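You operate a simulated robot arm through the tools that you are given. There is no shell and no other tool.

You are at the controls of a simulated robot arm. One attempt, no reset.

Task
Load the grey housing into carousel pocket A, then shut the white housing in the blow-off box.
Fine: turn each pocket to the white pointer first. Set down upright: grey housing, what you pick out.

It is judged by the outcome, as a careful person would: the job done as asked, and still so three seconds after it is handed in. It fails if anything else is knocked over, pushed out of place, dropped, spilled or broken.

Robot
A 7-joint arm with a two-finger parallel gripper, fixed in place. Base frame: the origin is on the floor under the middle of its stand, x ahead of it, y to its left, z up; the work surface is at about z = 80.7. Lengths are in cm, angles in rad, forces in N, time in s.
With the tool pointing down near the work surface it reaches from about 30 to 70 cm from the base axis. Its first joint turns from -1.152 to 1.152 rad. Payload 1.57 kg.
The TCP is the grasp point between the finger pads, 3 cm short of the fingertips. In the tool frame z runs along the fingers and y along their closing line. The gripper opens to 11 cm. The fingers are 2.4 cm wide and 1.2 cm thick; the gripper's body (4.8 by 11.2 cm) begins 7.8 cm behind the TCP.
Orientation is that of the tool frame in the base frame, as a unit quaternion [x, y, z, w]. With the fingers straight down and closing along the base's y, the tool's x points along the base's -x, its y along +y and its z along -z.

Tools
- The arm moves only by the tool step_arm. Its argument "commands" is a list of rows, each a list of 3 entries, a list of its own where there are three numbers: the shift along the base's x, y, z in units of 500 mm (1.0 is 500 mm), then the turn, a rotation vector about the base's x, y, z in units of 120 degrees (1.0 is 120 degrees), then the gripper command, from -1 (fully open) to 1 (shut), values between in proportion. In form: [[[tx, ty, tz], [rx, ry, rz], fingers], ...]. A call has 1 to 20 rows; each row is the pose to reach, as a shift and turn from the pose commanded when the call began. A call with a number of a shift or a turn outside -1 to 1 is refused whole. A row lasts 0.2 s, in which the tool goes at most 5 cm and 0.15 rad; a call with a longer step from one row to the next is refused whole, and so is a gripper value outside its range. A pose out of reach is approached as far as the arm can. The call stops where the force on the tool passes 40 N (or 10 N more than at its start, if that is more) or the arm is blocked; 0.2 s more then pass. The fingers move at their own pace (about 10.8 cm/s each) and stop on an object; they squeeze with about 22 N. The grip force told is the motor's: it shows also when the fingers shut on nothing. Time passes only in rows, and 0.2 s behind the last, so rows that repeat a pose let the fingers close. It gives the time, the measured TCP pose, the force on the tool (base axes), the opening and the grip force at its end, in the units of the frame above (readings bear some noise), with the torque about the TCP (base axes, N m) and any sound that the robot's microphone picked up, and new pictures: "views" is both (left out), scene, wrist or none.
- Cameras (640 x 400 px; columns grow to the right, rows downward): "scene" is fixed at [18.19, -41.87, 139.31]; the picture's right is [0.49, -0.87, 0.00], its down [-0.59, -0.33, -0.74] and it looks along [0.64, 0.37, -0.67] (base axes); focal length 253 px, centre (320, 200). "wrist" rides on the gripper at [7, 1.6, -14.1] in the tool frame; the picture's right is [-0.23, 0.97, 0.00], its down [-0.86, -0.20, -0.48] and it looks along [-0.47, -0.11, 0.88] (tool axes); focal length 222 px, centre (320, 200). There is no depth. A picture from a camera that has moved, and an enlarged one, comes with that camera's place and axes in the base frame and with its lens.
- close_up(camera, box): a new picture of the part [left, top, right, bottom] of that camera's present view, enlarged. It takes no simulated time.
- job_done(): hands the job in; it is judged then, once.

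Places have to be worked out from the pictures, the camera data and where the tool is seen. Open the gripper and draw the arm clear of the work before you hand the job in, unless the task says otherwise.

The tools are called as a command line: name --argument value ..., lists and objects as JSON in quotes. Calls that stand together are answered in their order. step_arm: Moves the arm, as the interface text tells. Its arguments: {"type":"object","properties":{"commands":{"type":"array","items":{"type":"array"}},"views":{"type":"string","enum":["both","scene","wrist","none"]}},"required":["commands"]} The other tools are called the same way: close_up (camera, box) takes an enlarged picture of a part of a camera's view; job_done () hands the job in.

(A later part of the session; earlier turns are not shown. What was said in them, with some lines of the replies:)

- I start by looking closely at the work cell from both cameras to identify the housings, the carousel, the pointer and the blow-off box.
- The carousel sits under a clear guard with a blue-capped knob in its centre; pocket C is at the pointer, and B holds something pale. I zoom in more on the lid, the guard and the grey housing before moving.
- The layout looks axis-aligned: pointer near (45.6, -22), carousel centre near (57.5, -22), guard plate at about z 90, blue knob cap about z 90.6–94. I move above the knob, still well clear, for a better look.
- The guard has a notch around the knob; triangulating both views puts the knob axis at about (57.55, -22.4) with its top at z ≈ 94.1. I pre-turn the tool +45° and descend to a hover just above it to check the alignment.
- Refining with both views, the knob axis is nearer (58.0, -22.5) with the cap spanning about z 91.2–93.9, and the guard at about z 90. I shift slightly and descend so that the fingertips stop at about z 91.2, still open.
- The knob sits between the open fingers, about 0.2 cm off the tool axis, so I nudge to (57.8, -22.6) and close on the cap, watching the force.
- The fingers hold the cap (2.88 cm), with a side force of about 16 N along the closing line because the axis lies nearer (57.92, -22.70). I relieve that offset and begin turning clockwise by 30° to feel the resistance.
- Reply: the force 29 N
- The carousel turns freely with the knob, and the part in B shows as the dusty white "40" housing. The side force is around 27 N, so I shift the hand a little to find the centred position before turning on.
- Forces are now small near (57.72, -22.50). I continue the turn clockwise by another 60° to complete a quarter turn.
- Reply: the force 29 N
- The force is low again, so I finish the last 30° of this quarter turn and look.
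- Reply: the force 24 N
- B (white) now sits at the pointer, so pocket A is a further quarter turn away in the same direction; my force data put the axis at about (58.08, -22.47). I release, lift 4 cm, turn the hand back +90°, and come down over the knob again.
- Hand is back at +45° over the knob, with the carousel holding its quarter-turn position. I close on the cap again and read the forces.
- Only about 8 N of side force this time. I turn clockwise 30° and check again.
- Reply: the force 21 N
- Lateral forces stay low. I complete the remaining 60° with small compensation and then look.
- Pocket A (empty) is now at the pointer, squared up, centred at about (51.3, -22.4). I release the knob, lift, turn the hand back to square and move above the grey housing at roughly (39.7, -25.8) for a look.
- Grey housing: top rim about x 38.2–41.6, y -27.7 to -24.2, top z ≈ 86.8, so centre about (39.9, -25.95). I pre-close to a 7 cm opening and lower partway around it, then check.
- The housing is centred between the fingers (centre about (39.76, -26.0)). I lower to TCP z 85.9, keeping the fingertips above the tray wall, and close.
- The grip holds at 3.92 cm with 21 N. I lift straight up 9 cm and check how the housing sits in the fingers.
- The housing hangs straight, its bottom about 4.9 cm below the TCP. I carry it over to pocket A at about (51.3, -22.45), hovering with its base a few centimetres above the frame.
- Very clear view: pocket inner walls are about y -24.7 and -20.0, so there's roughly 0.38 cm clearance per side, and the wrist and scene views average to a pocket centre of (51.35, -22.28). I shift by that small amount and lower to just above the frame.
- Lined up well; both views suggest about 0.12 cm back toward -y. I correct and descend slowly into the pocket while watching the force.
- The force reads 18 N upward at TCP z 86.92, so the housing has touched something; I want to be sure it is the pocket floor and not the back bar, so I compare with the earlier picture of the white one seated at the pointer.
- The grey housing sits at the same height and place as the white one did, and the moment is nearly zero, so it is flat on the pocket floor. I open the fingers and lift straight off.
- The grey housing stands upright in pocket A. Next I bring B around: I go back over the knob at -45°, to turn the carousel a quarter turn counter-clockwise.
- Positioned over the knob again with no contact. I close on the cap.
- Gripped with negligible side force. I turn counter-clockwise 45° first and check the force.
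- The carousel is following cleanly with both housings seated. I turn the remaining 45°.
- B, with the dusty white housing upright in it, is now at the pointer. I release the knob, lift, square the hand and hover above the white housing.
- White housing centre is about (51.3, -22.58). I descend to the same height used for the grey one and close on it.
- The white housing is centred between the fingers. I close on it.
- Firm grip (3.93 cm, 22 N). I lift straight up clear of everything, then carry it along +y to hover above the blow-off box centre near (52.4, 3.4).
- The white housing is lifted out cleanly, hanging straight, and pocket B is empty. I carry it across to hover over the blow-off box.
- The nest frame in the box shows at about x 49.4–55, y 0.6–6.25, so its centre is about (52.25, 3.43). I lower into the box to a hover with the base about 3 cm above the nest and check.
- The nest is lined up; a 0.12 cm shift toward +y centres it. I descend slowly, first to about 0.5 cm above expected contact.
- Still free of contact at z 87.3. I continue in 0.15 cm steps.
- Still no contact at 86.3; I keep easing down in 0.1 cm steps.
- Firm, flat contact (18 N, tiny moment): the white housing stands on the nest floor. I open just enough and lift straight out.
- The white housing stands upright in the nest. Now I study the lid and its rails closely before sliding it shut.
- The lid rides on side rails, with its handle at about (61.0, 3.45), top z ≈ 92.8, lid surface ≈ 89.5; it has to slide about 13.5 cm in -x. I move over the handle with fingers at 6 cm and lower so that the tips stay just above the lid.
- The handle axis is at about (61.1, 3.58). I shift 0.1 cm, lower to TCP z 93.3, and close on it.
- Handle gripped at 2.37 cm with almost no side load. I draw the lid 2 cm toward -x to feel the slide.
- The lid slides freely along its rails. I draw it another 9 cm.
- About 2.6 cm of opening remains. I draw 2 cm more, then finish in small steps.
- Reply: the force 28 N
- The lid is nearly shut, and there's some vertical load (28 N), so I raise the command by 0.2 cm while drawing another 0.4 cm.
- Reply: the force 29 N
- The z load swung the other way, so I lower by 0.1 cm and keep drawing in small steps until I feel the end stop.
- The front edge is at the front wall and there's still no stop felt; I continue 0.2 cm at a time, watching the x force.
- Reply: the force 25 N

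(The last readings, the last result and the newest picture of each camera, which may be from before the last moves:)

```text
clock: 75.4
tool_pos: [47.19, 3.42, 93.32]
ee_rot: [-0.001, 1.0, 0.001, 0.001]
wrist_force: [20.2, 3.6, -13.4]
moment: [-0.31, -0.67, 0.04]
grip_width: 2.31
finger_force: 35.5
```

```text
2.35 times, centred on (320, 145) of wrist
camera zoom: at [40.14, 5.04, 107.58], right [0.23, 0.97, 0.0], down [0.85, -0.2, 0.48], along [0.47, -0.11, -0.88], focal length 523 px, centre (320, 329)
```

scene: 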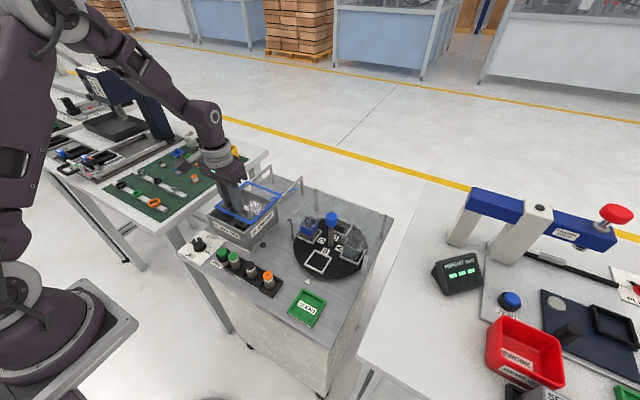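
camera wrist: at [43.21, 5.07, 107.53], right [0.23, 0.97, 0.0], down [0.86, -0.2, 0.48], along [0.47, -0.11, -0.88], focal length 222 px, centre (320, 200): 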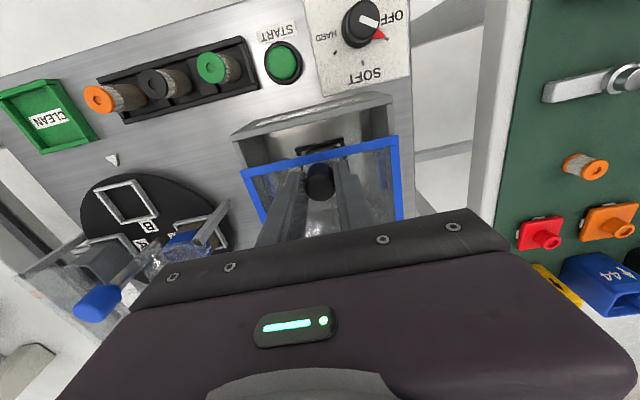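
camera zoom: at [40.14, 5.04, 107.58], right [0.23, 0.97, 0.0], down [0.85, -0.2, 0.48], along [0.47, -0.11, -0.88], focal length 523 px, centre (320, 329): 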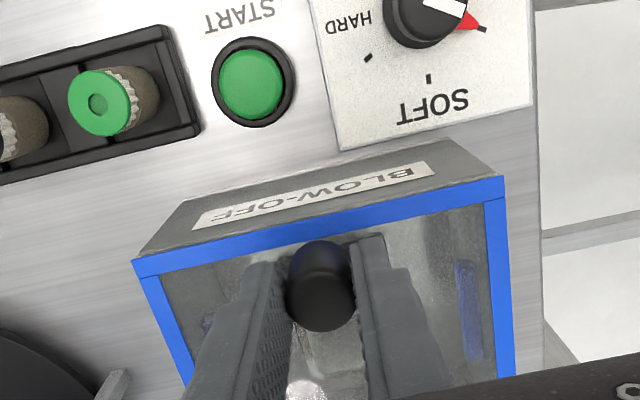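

The x force jumped to 20 N without further movement: the lid is against its stop, flush with the front wall. I relax the pull, open the fingers, and lift straight off the handle.

step_arm --commands '[[[0.003, 0, 0], [0, 0, 0], 1], [[0.003, 0, 0], [0, 0, 0], 0.4], [[0.003, 0, 0], [0, 0, 0], -0.09], [[0.003, 0, 0], [0, 0, 0], -0.09], [[0.003, 0, 0.03], [0, 0, 0], -0.09], [[0.003, 0, 0.1], [0, 0, 0], -0.09], [[0.003, 0, 0.18], [0, 0, 0], -0.09], [[0.003, 0, 0.26], [0, 0, 0], -0.09], [[0.003, 0, 0.34], [0, 0, 0], -0.09], [[0.003, 0, 0.42], [0, 0, 0], -0.09], [[0.003, 0, 0.5], [0, 0, 0], -0.5], [[0.003, 0, 0.54], [0, 0, 0], -1], [[0.003, 0, 0.54], [0, 0, 0], -1]]' --views "both"

close_up --camera "scene" --box '[190, 150, 390, 290]'

close_up --camera "scene" --box '[200, 170, 290, 250]'

close_up --camera "wrist" --box '[130, 30, 440, 230]'

```text
clock: 78.2
tool_pos: [47.17, 3.41, 120.59]
ee_rot: [0.0, 1.0, 0.0, 0.0]
wrist_force: [-0.2, -0.8, -0.2]
moment: [0.01, 0.02, 0.01]
grip_width: 10.99
finger_force: 0.0
camera wrist: at [40.22, 5.01, 134.63], right [0.23, 0.97, 0.0], down [0.86, -0.2, 0.48], along [0.47, -0.11, -0.88], focal length 222 px, centre (320, 200)
```

scene: 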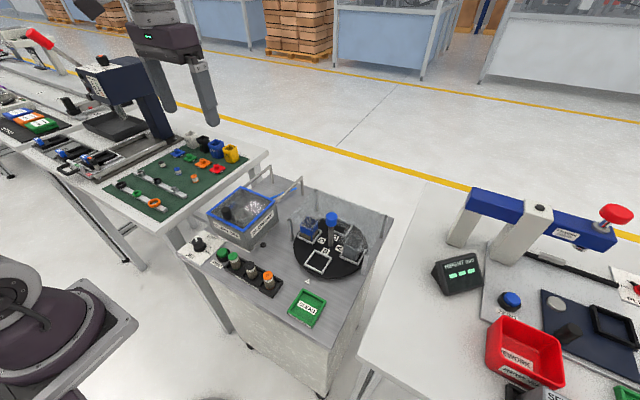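
wrist: 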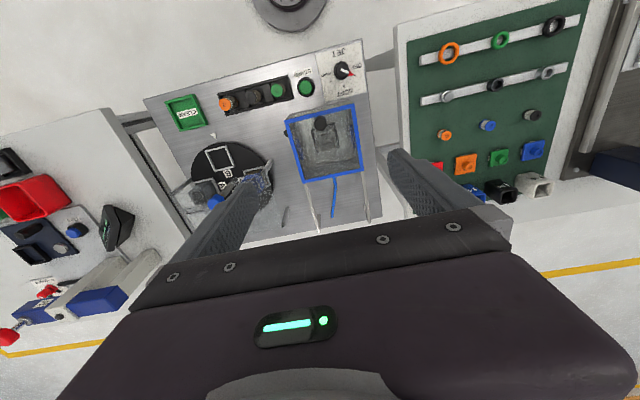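

```text
2.86 times, centred on (290, 220) of scene
camera zoom: at [18.19, -41.87, 139.31], right [0.49, -0.87, 0.0], down [-0.59, -0.33, -0.74], along [0.64, 0.37, -0.67], focal length 722 px, centre (406, 143)
```

zoom: 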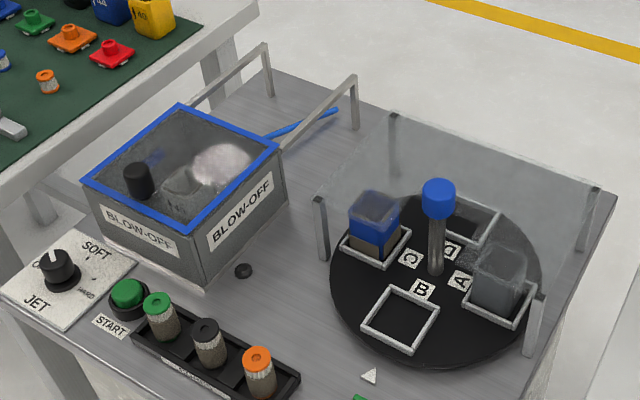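

```text
5.00 times, centred on (245, 210) of scene
camera zoom: at [18.19, -41.87, 139.31], right [0.49, -0.87, 0.0], down [-0.59, -0.33, -0.74], along [0.64, 0.37, -0.67], focal length 1264 px, centre (695, 150)
```

zoom: 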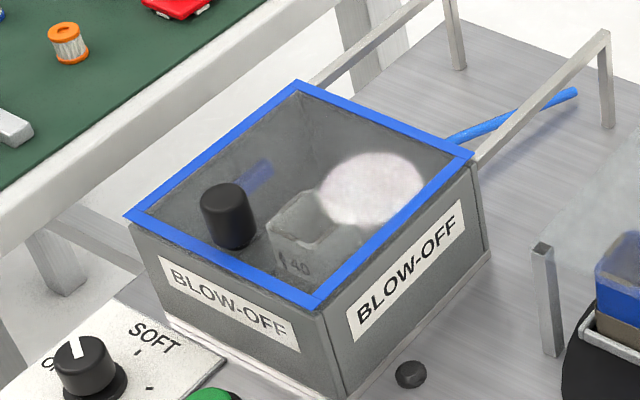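

```text
2.00 times, centred on (285, 130) of wrist
camera zoom: at [40.22, 5.01, 134.63], right [0.23, 0.97, 0.0], down [0.86, -0.2, 0.48], along [0.47, -0.11, -0.88], focal length 444 px, centre (390, 340)
```

zoom: 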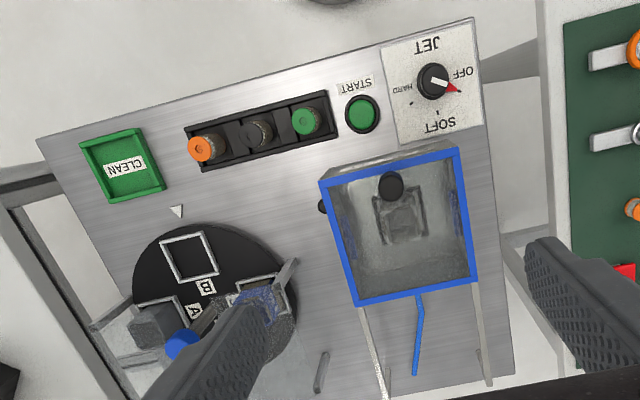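

The lid is closed flush with the white housing upright in the box, the grey housing is upright in pocket A, and nothing else has moved. The gripper is open and the arm is well clear at z ≈ 120, so I hand the job in.

job_done

```text
The job is handed in.
```

The job is done and handed in. The grey housing is upright in carousel pocket A, and the white housing is shut in the blow-off box.

- **Grey housing:** I turned A to the white pointer, then set the grey housing in it. It touched down flat on the pocket floor and stayed seated when the carousel turned again.
- **White housing:** I turned B to the pointer, lifted out the dusty white "40" housing and stood it upright in the nest in the box.
- **Lid:** I slid it about 14 cm until it hit its stop, flush with the front wall. I saw no latch, so it is closed but not locked.

After the last turn, B is at the pointer and empty, and A is under the guard. The final pictures show nothing else moved or knocked over. I left the jet selector and the start button alone. The gripper is open and the arm is about 40 cm above the work surface.
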